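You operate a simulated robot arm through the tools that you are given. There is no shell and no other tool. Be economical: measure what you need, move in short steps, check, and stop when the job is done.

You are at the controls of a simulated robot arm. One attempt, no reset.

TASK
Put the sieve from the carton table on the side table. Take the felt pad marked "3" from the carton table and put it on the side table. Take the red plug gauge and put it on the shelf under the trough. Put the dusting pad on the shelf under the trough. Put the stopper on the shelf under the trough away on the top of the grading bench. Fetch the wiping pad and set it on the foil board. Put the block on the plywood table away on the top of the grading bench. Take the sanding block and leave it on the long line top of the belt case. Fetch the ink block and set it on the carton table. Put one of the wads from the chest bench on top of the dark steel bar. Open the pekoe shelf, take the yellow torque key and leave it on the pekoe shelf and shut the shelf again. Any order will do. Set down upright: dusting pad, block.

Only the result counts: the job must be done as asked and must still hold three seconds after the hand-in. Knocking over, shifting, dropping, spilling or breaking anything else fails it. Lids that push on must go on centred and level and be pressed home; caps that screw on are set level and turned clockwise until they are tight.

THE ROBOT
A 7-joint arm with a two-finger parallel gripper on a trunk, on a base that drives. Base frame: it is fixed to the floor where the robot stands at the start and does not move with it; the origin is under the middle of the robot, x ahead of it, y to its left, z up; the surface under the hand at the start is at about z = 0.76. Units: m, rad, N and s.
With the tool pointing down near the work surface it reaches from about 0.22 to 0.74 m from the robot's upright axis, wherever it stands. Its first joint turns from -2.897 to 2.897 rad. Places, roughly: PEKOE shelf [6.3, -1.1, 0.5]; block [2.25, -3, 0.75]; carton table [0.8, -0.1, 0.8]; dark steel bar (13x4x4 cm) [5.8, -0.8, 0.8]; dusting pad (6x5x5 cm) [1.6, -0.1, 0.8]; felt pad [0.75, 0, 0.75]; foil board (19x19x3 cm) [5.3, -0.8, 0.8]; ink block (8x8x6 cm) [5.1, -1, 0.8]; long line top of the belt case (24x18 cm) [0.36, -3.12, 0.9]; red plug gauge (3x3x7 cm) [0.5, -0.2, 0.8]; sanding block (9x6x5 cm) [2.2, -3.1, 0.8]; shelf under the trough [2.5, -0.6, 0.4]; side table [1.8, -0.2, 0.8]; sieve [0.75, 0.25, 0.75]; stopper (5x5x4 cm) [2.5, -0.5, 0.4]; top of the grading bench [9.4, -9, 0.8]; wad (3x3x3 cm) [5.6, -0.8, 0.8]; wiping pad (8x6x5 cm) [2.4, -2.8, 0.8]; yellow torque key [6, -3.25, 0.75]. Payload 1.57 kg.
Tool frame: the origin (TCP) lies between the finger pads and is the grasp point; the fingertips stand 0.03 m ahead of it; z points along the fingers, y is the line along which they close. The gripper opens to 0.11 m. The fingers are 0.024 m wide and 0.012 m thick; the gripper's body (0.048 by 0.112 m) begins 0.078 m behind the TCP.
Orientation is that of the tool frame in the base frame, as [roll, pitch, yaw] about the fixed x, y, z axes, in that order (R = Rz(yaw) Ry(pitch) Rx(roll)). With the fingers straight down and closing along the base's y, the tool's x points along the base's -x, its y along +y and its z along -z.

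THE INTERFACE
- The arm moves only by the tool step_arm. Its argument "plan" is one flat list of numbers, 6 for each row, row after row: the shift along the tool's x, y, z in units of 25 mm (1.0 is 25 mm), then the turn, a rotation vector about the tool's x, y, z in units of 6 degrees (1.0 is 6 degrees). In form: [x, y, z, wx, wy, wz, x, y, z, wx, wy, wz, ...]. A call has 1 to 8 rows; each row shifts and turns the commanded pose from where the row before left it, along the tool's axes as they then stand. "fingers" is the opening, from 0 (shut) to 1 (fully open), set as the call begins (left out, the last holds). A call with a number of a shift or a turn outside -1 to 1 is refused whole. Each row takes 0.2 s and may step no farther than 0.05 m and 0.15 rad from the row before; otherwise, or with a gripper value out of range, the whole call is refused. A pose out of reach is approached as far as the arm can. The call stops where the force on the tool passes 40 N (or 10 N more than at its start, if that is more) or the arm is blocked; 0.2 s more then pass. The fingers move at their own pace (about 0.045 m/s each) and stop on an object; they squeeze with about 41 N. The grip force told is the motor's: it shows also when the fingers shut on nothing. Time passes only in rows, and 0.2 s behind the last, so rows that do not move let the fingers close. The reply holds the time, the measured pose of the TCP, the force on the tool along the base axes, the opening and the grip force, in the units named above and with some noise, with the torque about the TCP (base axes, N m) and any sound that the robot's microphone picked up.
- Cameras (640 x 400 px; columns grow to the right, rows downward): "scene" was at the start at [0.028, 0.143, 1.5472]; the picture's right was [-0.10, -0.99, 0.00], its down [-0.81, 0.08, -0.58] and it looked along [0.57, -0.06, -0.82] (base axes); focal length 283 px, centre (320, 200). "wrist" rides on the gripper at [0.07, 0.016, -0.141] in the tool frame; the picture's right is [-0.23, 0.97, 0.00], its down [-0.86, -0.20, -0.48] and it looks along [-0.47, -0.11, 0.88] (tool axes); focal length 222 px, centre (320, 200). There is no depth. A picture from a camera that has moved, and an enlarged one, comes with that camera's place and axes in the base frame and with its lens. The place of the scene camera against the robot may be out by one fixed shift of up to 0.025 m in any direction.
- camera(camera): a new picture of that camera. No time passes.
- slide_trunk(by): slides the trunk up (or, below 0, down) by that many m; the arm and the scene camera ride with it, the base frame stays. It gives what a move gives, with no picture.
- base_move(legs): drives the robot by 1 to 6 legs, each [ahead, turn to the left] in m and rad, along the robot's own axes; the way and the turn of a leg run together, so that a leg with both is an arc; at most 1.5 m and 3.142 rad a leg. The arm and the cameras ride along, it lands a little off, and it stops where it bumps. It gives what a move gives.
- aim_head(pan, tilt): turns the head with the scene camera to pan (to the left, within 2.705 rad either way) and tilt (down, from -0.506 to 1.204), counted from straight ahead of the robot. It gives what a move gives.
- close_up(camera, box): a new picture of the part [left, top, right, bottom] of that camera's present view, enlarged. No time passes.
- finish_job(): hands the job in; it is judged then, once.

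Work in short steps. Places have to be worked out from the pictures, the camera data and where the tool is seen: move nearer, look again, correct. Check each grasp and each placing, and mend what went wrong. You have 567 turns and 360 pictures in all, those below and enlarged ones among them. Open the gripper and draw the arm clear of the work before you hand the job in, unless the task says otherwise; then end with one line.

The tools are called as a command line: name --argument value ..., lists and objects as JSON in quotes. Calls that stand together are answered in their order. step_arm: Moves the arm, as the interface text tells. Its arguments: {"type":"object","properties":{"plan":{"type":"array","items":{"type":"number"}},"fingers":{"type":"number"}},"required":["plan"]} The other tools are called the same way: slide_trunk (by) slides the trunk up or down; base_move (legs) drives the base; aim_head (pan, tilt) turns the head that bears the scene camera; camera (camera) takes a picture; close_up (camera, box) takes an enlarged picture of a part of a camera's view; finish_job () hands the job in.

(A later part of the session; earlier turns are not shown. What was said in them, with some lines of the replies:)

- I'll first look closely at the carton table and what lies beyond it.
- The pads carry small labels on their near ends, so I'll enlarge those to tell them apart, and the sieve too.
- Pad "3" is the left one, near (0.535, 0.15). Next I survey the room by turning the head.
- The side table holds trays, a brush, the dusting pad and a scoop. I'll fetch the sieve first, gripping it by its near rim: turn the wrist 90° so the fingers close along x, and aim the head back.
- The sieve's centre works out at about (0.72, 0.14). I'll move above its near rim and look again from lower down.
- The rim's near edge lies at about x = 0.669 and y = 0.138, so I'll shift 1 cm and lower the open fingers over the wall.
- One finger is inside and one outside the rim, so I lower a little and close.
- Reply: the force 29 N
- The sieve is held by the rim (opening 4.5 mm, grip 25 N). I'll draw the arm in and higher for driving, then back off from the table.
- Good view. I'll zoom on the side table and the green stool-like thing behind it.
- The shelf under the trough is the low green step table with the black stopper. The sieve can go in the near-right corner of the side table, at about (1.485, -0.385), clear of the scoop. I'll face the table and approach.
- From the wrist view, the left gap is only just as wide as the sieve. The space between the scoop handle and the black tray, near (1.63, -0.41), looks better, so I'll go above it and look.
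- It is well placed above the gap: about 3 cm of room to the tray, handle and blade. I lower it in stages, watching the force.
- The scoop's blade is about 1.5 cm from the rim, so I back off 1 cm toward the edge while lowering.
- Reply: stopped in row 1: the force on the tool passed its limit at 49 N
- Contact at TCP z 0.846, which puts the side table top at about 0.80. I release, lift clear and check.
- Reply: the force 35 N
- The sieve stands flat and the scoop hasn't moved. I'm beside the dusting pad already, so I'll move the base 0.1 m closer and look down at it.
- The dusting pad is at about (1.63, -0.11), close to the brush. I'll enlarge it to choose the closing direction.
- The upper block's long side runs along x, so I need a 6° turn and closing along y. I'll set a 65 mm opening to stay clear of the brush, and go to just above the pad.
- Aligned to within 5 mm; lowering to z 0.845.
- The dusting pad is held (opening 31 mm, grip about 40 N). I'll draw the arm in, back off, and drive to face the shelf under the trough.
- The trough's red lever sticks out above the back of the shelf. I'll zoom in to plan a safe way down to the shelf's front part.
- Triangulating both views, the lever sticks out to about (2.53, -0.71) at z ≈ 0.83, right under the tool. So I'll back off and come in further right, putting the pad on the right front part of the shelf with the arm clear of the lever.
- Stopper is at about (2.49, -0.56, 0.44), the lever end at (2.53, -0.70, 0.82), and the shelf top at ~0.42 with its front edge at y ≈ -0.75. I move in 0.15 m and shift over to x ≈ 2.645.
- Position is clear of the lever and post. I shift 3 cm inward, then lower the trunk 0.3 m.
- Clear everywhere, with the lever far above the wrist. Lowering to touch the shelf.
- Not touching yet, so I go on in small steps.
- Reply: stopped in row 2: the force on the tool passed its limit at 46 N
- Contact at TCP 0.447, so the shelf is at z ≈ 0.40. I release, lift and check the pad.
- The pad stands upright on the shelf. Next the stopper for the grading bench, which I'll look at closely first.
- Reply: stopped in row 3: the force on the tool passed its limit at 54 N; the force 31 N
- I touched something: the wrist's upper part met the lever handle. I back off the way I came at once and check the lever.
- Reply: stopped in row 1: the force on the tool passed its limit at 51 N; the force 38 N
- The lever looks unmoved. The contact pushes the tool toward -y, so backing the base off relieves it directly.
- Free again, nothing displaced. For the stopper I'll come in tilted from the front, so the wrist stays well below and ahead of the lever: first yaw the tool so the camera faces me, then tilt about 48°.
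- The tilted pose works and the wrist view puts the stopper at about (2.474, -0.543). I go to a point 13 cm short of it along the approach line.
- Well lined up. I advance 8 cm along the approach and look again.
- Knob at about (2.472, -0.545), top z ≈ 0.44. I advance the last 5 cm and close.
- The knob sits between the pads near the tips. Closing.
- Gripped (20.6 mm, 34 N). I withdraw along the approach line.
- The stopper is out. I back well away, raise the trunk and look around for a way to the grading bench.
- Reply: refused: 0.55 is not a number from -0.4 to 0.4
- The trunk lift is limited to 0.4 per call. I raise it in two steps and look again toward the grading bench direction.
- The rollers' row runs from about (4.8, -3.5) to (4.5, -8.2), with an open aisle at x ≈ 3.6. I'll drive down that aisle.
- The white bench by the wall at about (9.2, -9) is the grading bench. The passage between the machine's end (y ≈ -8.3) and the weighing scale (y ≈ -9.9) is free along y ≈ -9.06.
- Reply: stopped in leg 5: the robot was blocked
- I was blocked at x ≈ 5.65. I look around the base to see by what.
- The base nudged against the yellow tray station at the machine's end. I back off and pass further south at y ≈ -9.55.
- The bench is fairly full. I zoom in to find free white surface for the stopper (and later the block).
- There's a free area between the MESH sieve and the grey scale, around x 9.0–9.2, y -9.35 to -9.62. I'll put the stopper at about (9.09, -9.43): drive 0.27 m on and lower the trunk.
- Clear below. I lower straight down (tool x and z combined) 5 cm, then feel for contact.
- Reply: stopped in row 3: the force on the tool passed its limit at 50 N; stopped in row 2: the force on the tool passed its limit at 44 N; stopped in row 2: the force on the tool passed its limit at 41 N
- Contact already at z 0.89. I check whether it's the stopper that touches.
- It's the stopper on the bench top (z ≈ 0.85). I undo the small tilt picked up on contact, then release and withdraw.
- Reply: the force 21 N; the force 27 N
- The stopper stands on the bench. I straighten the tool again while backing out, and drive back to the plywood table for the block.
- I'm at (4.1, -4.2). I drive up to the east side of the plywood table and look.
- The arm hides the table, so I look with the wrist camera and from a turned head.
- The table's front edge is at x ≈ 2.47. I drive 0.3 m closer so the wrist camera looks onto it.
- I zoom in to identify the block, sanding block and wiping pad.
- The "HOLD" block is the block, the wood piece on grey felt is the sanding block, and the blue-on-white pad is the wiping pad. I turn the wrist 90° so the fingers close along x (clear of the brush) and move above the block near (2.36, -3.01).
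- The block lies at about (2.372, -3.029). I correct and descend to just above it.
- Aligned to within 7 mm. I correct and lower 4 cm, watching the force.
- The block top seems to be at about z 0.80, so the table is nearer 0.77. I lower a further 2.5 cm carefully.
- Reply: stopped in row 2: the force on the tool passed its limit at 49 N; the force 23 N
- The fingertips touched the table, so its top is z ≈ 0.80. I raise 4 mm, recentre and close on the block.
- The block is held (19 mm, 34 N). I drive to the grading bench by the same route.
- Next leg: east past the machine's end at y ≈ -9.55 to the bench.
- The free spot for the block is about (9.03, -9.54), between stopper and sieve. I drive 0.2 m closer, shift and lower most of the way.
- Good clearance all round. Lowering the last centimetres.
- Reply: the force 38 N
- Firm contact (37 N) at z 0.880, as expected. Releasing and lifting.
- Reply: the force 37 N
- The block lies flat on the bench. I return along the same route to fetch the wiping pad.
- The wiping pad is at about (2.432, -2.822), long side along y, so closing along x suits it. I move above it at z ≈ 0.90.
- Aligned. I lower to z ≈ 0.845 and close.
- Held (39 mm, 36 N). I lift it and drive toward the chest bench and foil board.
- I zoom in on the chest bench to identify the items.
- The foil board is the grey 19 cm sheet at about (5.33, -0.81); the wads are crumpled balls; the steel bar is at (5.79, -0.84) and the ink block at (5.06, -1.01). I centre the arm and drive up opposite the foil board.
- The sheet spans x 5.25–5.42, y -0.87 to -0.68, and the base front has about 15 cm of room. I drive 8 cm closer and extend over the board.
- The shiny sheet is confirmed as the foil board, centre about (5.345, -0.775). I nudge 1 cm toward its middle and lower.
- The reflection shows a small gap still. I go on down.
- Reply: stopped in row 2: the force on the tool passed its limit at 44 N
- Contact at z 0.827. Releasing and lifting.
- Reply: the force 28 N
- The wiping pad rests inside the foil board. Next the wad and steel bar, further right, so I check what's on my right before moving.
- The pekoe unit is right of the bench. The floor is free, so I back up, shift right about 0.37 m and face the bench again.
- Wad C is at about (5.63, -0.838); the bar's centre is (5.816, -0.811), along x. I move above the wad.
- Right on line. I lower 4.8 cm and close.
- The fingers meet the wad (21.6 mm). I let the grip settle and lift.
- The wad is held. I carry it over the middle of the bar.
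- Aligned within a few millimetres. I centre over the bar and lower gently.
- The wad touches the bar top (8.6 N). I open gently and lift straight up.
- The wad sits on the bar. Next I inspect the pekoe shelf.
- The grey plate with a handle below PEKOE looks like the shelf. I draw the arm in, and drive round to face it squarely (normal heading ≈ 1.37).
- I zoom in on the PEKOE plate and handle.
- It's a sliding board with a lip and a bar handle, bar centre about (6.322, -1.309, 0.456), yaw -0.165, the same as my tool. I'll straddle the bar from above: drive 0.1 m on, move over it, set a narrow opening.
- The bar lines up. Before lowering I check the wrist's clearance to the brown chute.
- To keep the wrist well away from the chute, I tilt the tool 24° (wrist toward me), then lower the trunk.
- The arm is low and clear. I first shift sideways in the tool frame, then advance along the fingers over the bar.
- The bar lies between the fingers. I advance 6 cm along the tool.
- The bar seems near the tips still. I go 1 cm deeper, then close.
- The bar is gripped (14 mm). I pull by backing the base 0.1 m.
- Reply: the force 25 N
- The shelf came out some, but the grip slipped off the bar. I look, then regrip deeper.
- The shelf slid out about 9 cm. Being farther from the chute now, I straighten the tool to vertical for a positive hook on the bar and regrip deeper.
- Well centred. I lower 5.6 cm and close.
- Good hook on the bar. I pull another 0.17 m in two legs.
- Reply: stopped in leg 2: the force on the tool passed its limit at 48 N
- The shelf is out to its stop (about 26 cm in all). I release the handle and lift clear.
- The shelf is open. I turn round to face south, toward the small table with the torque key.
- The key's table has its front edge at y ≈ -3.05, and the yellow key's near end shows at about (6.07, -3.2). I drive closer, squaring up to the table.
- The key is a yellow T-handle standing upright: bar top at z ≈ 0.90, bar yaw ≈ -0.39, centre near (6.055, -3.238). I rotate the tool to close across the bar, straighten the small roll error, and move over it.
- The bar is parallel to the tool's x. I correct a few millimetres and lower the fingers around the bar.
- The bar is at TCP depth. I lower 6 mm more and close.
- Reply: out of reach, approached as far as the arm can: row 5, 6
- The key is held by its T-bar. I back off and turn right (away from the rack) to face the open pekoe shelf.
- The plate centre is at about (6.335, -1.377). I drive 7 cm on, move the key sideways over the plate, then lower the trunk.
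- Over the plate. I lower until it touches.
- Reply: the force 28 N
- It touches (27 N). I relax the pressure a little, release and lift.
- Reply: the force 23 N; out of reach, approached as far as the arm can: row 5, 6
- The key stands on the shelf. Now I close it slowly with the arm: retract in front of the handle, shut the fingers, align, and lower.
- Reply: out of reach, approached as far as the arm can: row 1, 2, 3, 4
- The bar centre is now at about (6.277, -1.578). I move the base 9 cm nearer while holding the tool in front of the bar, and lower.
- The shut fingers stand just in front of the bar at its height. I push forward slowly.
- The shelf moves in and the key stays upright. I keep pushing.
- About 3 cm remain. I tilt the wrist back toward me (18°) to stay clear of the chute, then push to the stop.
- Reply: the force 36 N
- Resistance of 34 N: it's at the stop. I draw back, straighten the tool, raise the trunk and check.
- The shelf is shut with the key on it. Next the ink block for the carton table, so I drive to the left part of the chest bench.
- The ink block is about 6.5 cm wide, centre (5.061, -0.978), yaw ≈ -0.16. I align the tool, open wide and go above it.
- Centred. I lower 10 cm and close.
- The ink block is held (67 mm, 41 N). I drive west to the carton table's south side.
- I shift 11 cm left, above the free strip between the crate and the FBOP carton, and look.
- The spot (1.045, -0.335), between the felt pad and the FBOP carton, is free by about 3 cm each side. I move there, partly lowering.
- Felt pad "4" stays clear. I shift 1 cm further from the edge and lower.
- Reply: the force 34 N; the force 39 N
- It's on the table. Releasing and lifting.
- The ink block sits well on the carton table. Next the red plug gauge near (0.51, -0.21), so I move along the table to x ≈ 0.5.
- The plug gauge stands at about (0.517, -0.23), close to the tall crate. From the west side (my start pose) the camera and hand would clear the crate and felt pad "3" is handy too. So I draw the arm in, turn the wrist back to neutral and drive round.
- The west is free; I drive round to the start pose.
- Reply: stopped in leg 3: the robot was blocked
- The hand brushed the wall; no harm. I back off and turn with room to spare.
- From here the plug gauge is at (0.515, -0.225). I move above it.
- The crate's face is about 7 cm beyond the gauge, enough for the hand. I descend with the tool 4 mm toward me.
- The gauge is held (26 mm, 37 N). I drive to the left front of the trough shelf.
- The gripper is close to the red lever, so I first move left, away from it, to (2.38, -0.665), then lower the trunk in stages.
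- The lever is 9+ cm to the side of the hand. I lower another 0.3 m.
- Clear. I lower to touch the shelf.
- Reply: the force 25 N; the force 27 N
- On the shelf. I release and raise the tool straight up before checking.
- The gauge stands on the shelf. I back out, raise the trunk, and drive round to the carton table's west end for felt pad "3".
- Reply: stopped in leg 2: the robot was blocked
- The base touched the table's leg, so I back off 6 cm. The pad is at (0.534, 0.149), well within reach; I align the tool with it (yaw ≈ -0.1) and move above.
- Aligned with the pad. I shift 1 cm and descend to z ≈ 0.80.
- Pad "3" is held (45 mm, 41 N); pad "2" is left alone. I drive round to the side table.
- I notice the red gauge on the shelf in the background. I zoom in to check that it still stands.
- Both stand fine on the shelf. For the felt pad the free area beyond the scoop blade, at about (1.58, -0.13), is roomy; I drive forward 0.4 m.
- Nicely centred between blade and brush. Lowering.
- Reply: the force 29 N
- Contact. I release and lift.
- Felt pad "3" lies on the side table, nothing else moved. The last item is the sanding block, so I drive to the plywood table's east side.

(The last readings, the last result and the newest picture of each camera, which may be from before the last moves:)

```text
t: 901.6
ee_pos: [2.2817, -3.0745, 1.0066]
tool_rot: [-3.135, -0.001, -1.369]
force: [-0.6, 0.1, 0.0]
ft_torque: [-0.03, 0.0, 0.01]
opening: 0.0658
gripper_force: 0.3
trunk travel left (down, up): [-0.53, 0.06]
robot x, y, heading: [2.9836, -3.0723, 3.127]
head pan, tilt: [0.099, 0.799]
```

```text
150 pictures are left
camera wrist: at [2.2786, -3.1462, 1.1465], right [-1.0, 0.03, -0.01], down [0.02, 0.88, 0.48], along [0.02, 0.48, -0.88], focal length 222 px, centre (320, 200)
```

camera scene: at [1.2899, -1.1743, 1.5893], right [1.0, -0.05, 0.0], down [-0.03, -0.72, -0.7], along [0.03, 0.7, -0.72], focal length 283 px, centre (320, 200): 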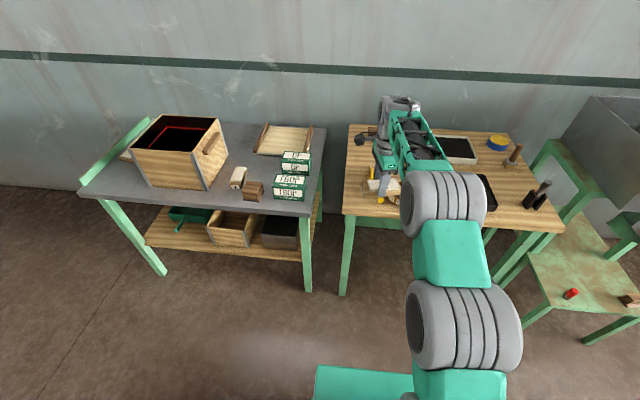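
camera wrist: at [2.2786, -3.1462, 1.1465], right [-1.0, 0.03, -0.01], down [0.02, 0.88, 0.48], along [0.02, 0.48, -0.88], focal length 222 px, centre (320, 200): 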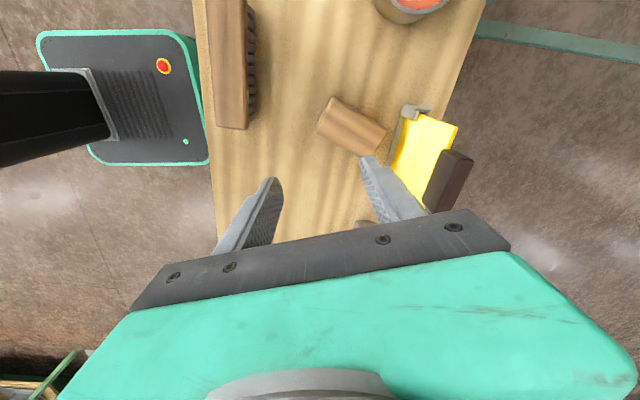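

The sanding block is at about (2.242, -3.089), its long axis at yaw ≈ -0.475. I rotate the tool to close across it and move above.

step_arm --plan '[0, 0, 0, 0, 0, -1, 0, 0, 0, 0, 0, -1, 0, 0, 0, 0, 0, -1, 0, 0, 0, 0, 0, -1, 0, 0, 0, 0, 0, -1, 0, 0, 0, 0, 0, -1, 0, 0, 0, 0, 0, -1, 0, 0, 0, 0, 0, -1]' --fingers 0.8

step_arm --plan '[0, 0, 0, 0, 0, -0.5, -0.58, 0.62, 0.8, 0, 0, 0, -0.58, 0.62, 0.8, 0, 0, 0, 0, 0, 0.8, 0, 0, 0]'

camera --camera "wrist"

```text
t: 903.5
ee_pos: [2.2819, -3.0743, 1.0048]
tool_rot: [-3.138, -0.004, -0.532]
force: [-0.1, 0.5, 0.1]
ft_torque: [0.01, 0.01, 0.0]
opening: 0.0879
gripper_force: 0.0
trunk travel left (down, up): [-0.53, 0.06]
robot x, y, heading: [2.9868, -3.0726, 3.117]
head pan, tilt: [0.099, 0.799]
```

```text
t: 904.5
ee_pos: [2.2437, -3.0894, 0.9475]
tool_rot: [-3.14, -0.004, -0.483]
force: [0.6, -0.3, 0.8]
ft_torque: [-0.01, 0.0, 0.01]
opening: 0.0876
gripper_force: 0.0
trunk travel left (down, up): [-0.53, 0.06]
robot x, y, heading: [2.9846, -3.0738, 3.124]
head pan, tilt: [0.099, 0.799]
```

```text
149 pictures are left
camera wrist: at [2.297, -3.136, 1.0886], right [-0.65, -0.76, 0.0], down [-0.67, 0.57, 0.48], along [-0.36, 0.31, -0.88], focal length 222 px, centre (320, 200)
```

wrist: 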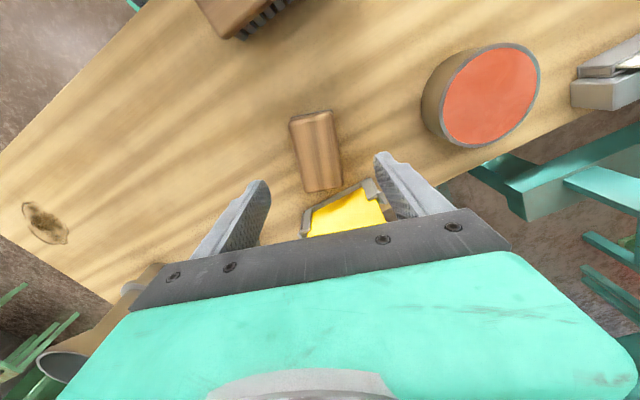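

Aligned, with the tin and tape holder clear. I lower 10 cm and close.

step_arm --plan '[0, 0, 1, 0, 0, 0, 0, 0, 1, 0, 0, 0, 0, 0, 1, 0, 0, 0, 0, 0, 1, 0, 0, 0, 0, 0, 0.2, 0, 0, 0]' --fingers 0.7

step_arm --plan '[0, 0, 0, 0, 0, 0, 0, 0, 0, 0, 0, 0, 0, 0, 0, 0, 0, 0, 0, 0, 0, 0, 0, 0]' --fingers 0

camera --camera "wrist"

```text
t: 905.6
ee_pos: [2.2431, -3.089, 0.8395]
tool_rot: [-3.139, -0.006, -0.481]
force: [-0.1, 0.1, -0.1]
ft_torque: [-0.03, -0.01, -0.02]
opening: 0.077
gripper_force: 0.0
trunk travel left (down, up): [-0.53, 0.06]
robot x, y, heading: [2.9848, -3.0752, 3.122]
head pan, tilt: [0.099, 0.799]
```

```text
t: 906.6
ee_pos: [2.2421, -3.0904, 0.8401]
tool_rot: [-3.138, -0.006, -0.482]
force: [-0.8, 0.1, 0.7]
ft_torque: [0.03, 0.04, -0.03]
opening: 0.0517
gripper_force: 36.5
trunk travel left (down, up): [-0.53, 0.06]
robot x, y, heading: [2.9865, -3.0755, 3.119]
head pan, tilt: [0.099, 0.799]
```

```text
148 pictures are left
camera wrist: at [2.2959, -3.1353, 0.9815], right [-0.65, -0.76, 0.0], down [-0.67, 0.57, 0.47], along [-0.36, 0.31, -0.88], focal length 222 px, centre (320, 200)
```

wrist: 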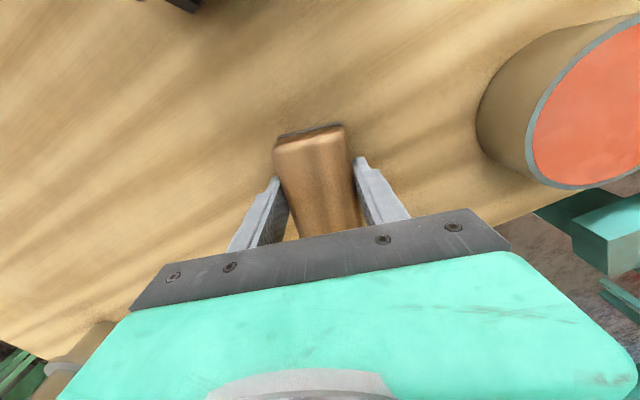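

The sanding block is held (52 mm, 36 N). I lift it and drive round the north of the plywood table toward the belt case.

step_arm --plan '[0, 0, -1, 0, 0, 0, 0, 0, -1, 0, 0, 0, 0, 0, -1, 0, 0, 0, 0, 0, -1, 0, 0, 0, 0, 0, -1, 0, 0, 0, 0, 0, -1, 0, 0, 0, 0, 0, -1, 0, 0, 0, 0, 0, -1, 0, 0, 0]'

base_move --legs '[[-0.5, 0], [0, -1.55], [1.15, 0], [0, 1.57], [1.5, 0], [0.6, 0]]'

aim_head --pan 0.7 --tilt 0.45

camera --camera "scene"

```text
t: 908.5
ee_pos: [2.26, -3.0891, 1.0378]
tool_rot: [-3.138, -0.005, -0.48]
force: [0.2, 0.5, -1.2]
ft_torque: [-0.01, 0.0, 0.0]
opening: 0.0516
gripper_force: 41.0
out of reach, approached as far as the arm can: row 5, 7, 8
trunk travel left (down, up): [-0.53, 0.06]
robot x, y, heading: [2.9848, -3.0764, 3.127]
head pan, tilt: [0.099, 0.799]
```

```text
t: 934.4
ee_pos: [0.6996, -1.8707, 1.0378]
tool_rot: [-3.139, -0.005, -0.496]
force: [-0.1, 1.0, -1.4]
ft_torque: [0.03, 0.0, 0.0]
opening: 0.0518
gripper_force: 41.2
trunk travel left (down, up): [-0.53, 0.06]
robot x, y, heading: [1.4274, -1.8692, 3.11]
head pan, tilt: [0.099, 0.799]
```

```text
t: 935.4
ee_pos: [0.6981, -1.8707, 1.0374]
tool_rot: [-3.138, -0.006, -0.497]
force: [0.4, -0.4, -1.7]
ft_torque: [-0.02, -0.01, -0.05]
opening: 0.0514
gripper_force: 41.4
trunk travel left (down, up): [-0.53, 0.06]
robot x, y, heading: [1.4279, -1.8679, 3.11]
head pan, tilt: [0.7, 0.45]
```

```text
147 pictures are left
camera scene: at [1.4263, -2.0833, 1.6197], right [-0.62, 0.79, 0.0], down [0.34, 0.27, -0.9], along [-0.71, -0.56, -0.44], focal length 283 px, centre (320, 200)
```

scene: 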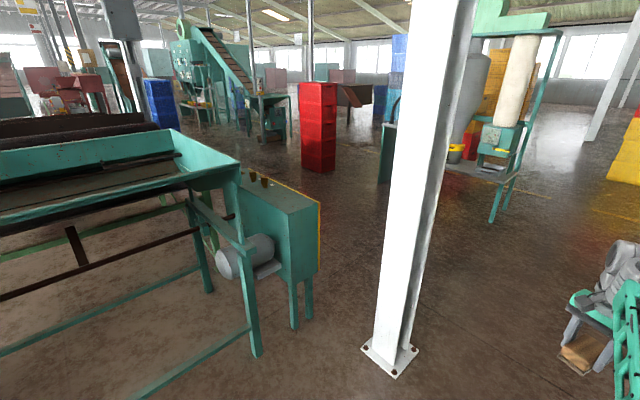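

The teal case beside the drum's motor is the belt case, its top near (275, 195) in the picture. I zoom in.

close_up --camera "scene" --box '[190, 140, 350, 280]'

```text
2.86 times, centred on (270, 210) of scene
camera zoom: at [1.4263, -2.0833, 1.6197], right [-0.62, 0.79, 0.0], down [0.34, 0.27, -0.9], along [-0.71, -0.56, -0.44], focal length 808 px, centre (463, 171)
```

zoom: 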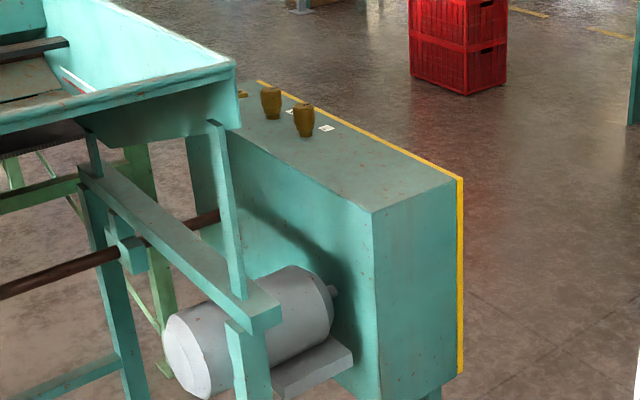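

The case's near top part (x 0.29–0.49, y -3.0 to -3.24) is free; the pillar stands at (0.28, -2.45). The west side is the clean approach, so I drive around there.

base_move --legs '[[1.5, 0], [0.42, 0], [0, 1.6], [1.25, 0], [0, 0.8]]'

aim_head --pan 0.4 --tilt 0.6

camera --camera "scene"

```text
t: 956.9
ee_pos: [0.1581, -3.5223, 1.0368]
tool_rot: [-3.138, -0.006, 1.957]
force: [-0.5, 0.0, -2.0]
ft_torque: [-0.01, 0.05, 0.02]
opening: 0.0516
gripper_force: 41.2
trunk travel left (down, up): [-0.53, 0.06]
robot x, y, heading: [-0.4109, -3.0603, -0.719]
head pan, tilt: [0.7, 0.45]
```

```text
t: 957.7
ee_pos: [0.1597, -3.5229, 1.0376]
tool_rot: [-3.139, -0.006, 1.958]
force: [-0.6, 0.2, -1.5]
ft_torque: [0.01, -0.04, -0.01]
opening: 0.0516
gripper_force: 41.2
trunk travel left (down, up): [-0.53, 0.06]
robot x, y, heading: [-0.4087, -3.062, -0.724]
head pan, tilt: [0.4, 0.6]
```

```text
145 pictures are left
camera scene: at [-0.2502, -2.9398, 1.6063], right [-0.32, -0.95, 0.0], down [-0.54, 0.18, -0.83], along [0.78, -0.26, -0.56], focal length 283 px, centre (320, 200)
```

scene: 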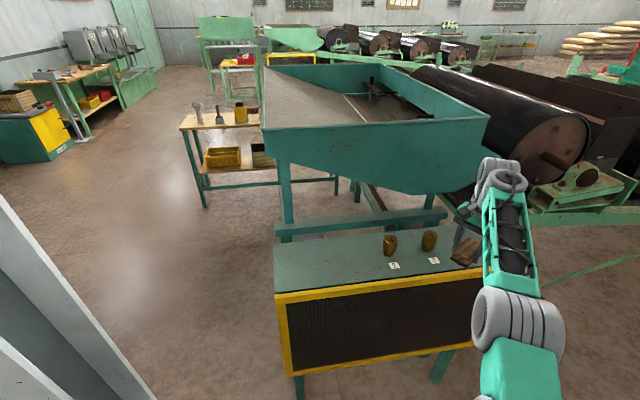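

close_up --camera "scene" --box '[260, 210, 480, 310]'

close_up --camera "scene" --box '[370, 220, 460, 280]'

```text
2.91 times, centred on (370, 260) of scene
camera zoom: at [-0.2502, -2.9398, 1.6063], right [-0.32, -0.95, 0.0], down [-0.54, 0.18, -0.83], along [0.78, -0.26, -0.56], focal length 823 px, centre (174, 26)
```

zoom: 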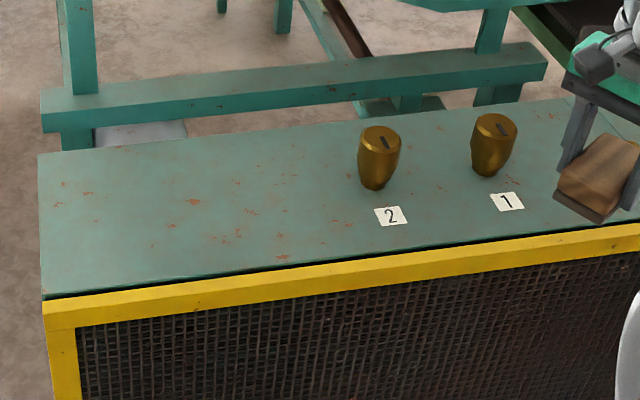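

```text
6.67 times, centred on (415, 250) of scene
camera zoom: at [-0.2502, -2.9398, 1.6063], right [-0.32, -0.95, 0.0], down [-0.54, 0.18, -0.83], along [0.78, -0.26, -0.56], focal length 1886 px, centre (-313, -133)
```

zoom: 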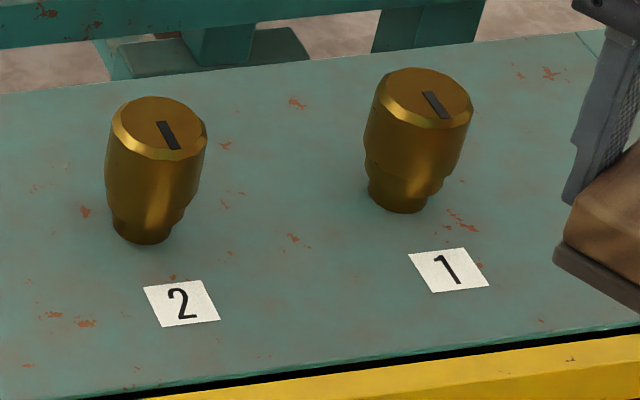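

The numbered brass weights stay untouched; the free half of the top lies at y -3.0 to -3.3. I raise the trunk a little, turn to face it and look from above.

slide_trunk --by 0.06

base_move --legs '[[-0.1, 0], [0, 0.65]]'

camera --camera "wrist"

```text
t: 958.7
ee_pos: [0.1586, -3.5222, 1.0971]
tool_rot: [-3.139, -0.003, 1.96]
force: [0.1, 0.1, -2.2]
ft_torque: [0.05, 0.0, 0.02]
opening: 0.0516
gripper_force: 40.8
trunk travel left (down, up): [-0.59, 0.0]
robot x, y, heading: [-0.407, -3.061, -0.718]
head pan, tilt: [0.4, 0.6]
```

```text
t: 961.6
ee_pos: [0.2469, -3.0222, 1.0983]
tool_rot: [-3.138, -0.006, 2.606]
force: [0.4, -0.2, -1.5]
ft_torque: [-0.02, 0.01, -0.02]
opening: 0.0518
gripper_force: 41.2
trunk travel left (down, up): [-0.59, 0.0]
robot x, y, heading: [-0.4835, -2.9963, -0.078]
head pan, tilt: [0.4, 0.6]
```

```text
142 pictures are left
camera wrist: at [0.1967, -2.9731, 1.2394], right [0.69, 0.72, 0.0], down [0.64, -0.61, 0.47], along [0.34, -0.33, -0.88], focal length 222 px, centre (320, 200)
```

wrist: 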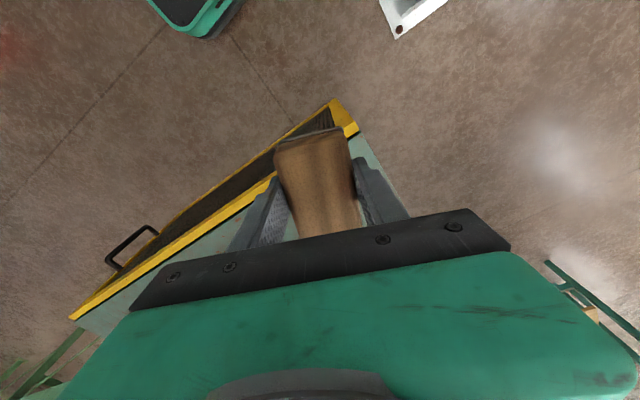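

I drive 0.2 m closer and shift the block 10 cm south over the middle of the free part.

base_move --legs '[[0.2, 0]]'

step_arm --plan '[-0.02, -0.84, 0.3, 0, 0, 0, -0.02, -0.84, 0.3, 0, 0, 0, -0.02, -0.84, 0.3, 0, 0, 0, -0.02, -0.84, 0.3, 0, 0, 0, -0.02, -0.84, 0.3, 0, 0, 0]'

camera --camera "wrist"

camera --camera "scene"

```text
t: 963.2
ee_pos: [0.4494, -3.0401, 1.0969]
tool_rot: [-3.138, -0.006, 2.604]
force: [-0.7, 0.1, -2.3]
ft_torque: [0.02, 0.02, -0.01]
opening: 0.0517
gripper_force: 41.1
trunk travel left (down, up): [-0.59, 0.0]
robot x, y, heading: [-0.2784, -3.0118, -0.077]
head pan, tilt: [0.4, 0.6]
```

```text
t: 964.4
ee_pos: [0.3982, -3.1324, 1.0606]
tool_rot: [-3.138, -0.005, 2.605]
force: [-0.9, -0.2, -1.8]
ft_torque: [0.07, 0.01, 0.04]
opening: 0.0516
gripper_force: 40.8
trunk travel left (down, up): [-0.59, 0.0]
robot x, y, heading: [-0.2756, -3.0121, -0.084]
head pan, tilt: [0.4, 0.6]
```

```text
141 pictures are left
camera wrist: at [0.3468, -3.0822, 1.2023], right [0.69, 0.72, 0.0], down [0.64, -0.61, 0.47], along [0.34, -0.33, -0.88], focal length 222 px, centre (320, 200)
```

wrist: 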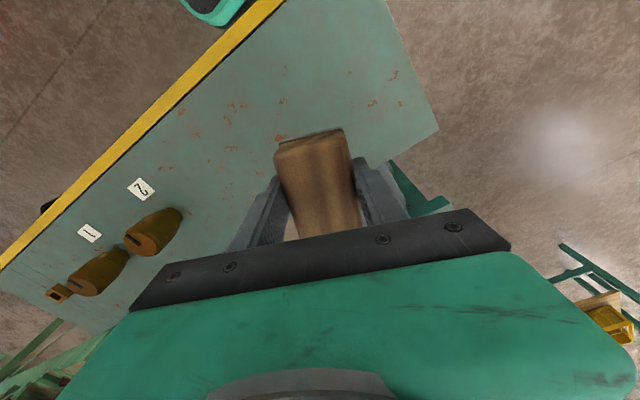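

```text
140 pictures are left
camera scene: at [-0.2274, -2.8314, 1.6663], right [0.32, -0.95, 0.0], down [-0.54, -0.18, -0.83], along [0.78, 0.26, -0.56], focal length 283 px, centre (320, 200)
```

scene: 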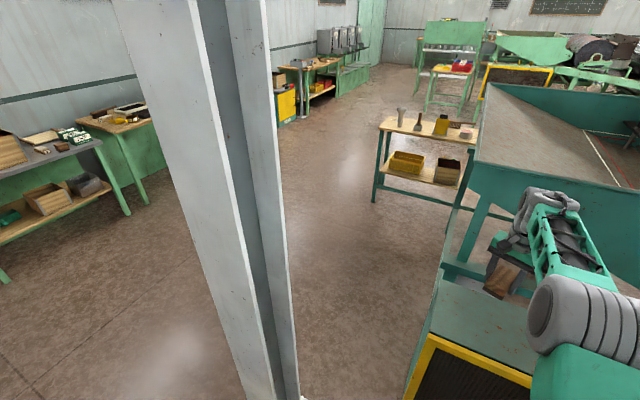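

The top at y = -3.13 spans x 0.26–0.48. I centre at x ≈ 0.37 and lower.

step_arm --plan '[0.48, -0.28, 0.8, 0, 0, 0, 0.48, -0.28, 0.8, 0, 0, 0, 0, 0, 0.8, 0, 0, 0, 0, 0, 0.8, 0, 0, 0]'

step_arm --plan '[0, 0, 0.4, 0, 0, 0, 0, 0, 0.4, 0, 0, 0, 0, 0, 0.25, 0, 0, 0]'

camera --camera "wrist"

```text
t: 965.4
ee_pos: [0.3686, -3.1332, 0.9797]
tool_rot: [-3.138, -0.006, 2.604]
force: [1.3, 0.0, -1.7]
ft_torque: [0.0, 0.04, -0.02]
opening: 0.0516
gripper_force: 41.0
trunk travel left (down, up): [-0.59, 0.0]
robot x, y, heading: [-0.2791, -3.0149, -0.082]
head pan, tilt: [0.4, 0.6]
```

```text
t: 966.2
ee_pos: [0.3681, -3.1307, 0.9547]
tool_rot: [-3.138, -0.006, 2.604]
force: [0.0, 0.0, -1.8]
ft_torque: [0.0, -0.01, -0.02]
opening: 0.0515
gripper_force: 41.0
trunk travel left (down, up): [-0.59, 0.0]
robot x, y, heading: [-0.279, -3.0153, -0.08]
head pan, tilt: [0.4, 0.6]
```

```text
139 pictures are left
camera wrist: at [0.3179, -3.081, 1.0956], right [0.69, 0.72, 0.0], down [0.64, -0.61, 0.47], along [0.34, -0.33, -0.88], focal length 222 px, centre (320, 200)
```

wrist: 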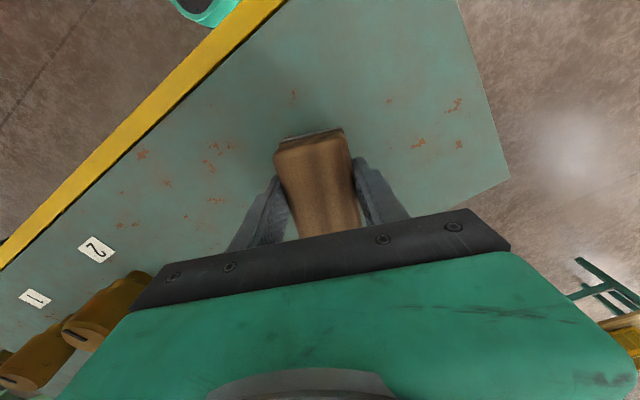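

step_arm --plan '[0, 0, 0.25, 0, 0, 0, 0, 0, 0.2, 0, 0, 0]'

step_arm --plan '[0, 0, 0.2, 0, 0, 0, 0, 0, 0.2, 0, 0, 0]'

step_arm --plan '[0, 0, 0.2, 0, 0, 0]'

```text
t: 966.8
ee_pos: [0.3695, -3.1311, 0.9506]
tool_rot: [-3.141, 0.004, 2.604]
force: [-5.0, 1.2, 31.1]
ft_torque: [0.33, 0.68, 0.07]
opening: 0.0519
gripper_force: 41.6
trunk travel left (down, up): [-0.59, 0.0]
robot x, y, heading: [-0.2803, -3.0141, -0.084]
head pan, tilt: [0.4, 0.6]
```

```text
t: 967.1
ee_pos: [0.373, -3.1325, 0.9495]
tool_rot: [3.14, 0.006, 2.603]
force: [-1.7, -0.3, 14.4]
ft_torque: [0.15, 0.72, 0.05]
opening: 0.0516
gripper_force: 41.3
trunk travel left (down, up): [-0.59, 0.0]
robot x, y, heading: [-0.277, -3.0122, -0.078]
head pan, tilt: [0.4, 0.6]
stopped in row 1: the force on the tool passed its limit at 46 N (the readings are from after the stop); the commanded pose is now the measured one
```

```text
t: 967.5
ee_pos: [0.3711, -3.1315, 0.9475]
tool_rot: [3.137, 0.013, 2.603]
force: [-4.0, 0.4, 35.4]
ft_torque: [-0.9, 0.47, -0.17]
opening: 0.0507
gripper_force: 41.6
trunk travel left (down, up): [-0.59, 0.0]
robot x, y, heading: [-0.2778, -3.0125, -0.079]
head pan, tilt: [0.4, 0.6]
```

Firm contact at z ≈ 0.95. I release and lift straight up.

step_arm --plan '[0, 0, -0.1, 0, 0, 0, 0, 0, 0, 0, 0, 0, 0, 0, 0, 0, 0, 0]' --fingers 0.7

step_arm --plan '[0, 0, -1, 0, 0, 0, 0, 0, -1, 0, 0, 0, 0, 0, -1, 0, 0, 0, 0, 0, -1, 0, 0, 0, 0, 0, -1, 0, 0, 0]'

camera --camera "wrist"

```text
t: 968.3
ee_pos: [0.3719, -3.1304, 0.9435]
tool_rot: [3.141, 0.002, 2.605]
force: [0.3, 0.2, -0.7]
ft_torque: [0.0, -0.01, 0.01]
opening: 0.0771
gripper_force: 0.0
trunk travel left (down, up): [-0.59, 0.0]
robot x, y, heading: [-0.2798, -3.0167, -0.079]
head pan, tilt: [0.4, 0.6]
```

```text
t: 969.5
ee_pos: [0.3709, -3.1312, 1.0696]
tool_rot: [3.142, 0.002, 2.605]
force: [-0.5, -0.6, -0.5]
ft_torque: [-0.01, 0.02, -0.02]
opening: 0.0771
gripper_force: 0.1
trunk travel left (down, up): [-0.59, 0.0]
robot x, y, heading: [-0.2792, -3.0096, -0.08]
head pan, tilt: [0.4, 0.6]
```

```text
138 pictures are left
camera wrist: at [0.3188, -3.0816, 1.2111], right [0.69, 0.72, 0.0], down [0.63, -0.61, 0.48], along [0.35, -0.33, -0.88], focal length 222 px, centre (320, 200)
```

wrist: 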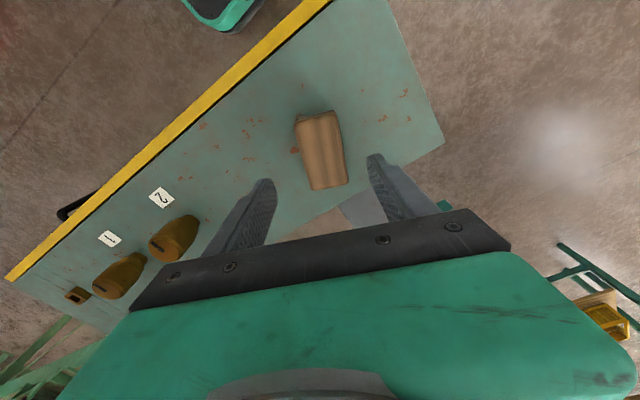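

The sanding block lies well inside the free part of the top, and the weights are untouched. I back the robot and arm clear.

base_move --legs '[[-0.4, 0]]'

aim_head --pan 0.1 --tilt 0.6

camera --camera "scene"

```text
t: 972.0
ee_pos: [-0.0301, -3.1012, 1.0718]
tool_rot: [-3.14, 0.003, 2.607]
force: [0.9, -0.5, 0.3]
ft_torque: [0.05, -0.02, -0.02]
opening: 0.0771
gripper_force: 0.1
trunk travel left (down, up): [-0.59, 0.0]
robot x, y, heading: [-0.6785, -2.985, -0.077]
head pan, tilt: [0.4, 0.6]
```

```text
t: 972.8
ee_pos: [-0.0301, -3.1001, 1.0697]
tool_rot: [-3.141, 0.003, 2.605]
force: [-0.3, 0.7, -1.0]
ft_torque: [-0.02, 0.0, 0.0]
opening: 0.0767
gripper_force: 0.1
trunk travel left (down, up): [-0.59, 0.0]
robot x, y, heading: [-0.6852, -2.9813, -0.077]
head pan, tilt: [0.099, 0.6]
```

```text
137 pictures are left
camera scene: at [-0.6229, -2.8261, 1.6662], right [0.02, -1.0, 0.0], down [-0.56, -0.01, -0.83], along [0.82, 0.02, -0.56], focal length 283 px, centre (320, 200)
```

scene: 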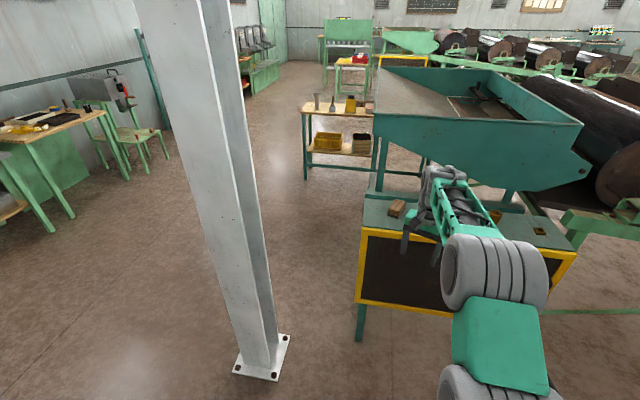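

Everything on the list is placed, and the gripper is open and clear of the work. I hand the job in.

finish_job

```text
The job is handed in.
```

All eleven tasks were carried out and handed in; on the way the base bumped the yellow tray station, the carton table and a wall, and the wrist pressed against something by the trough, with no visible shift in any I could check.
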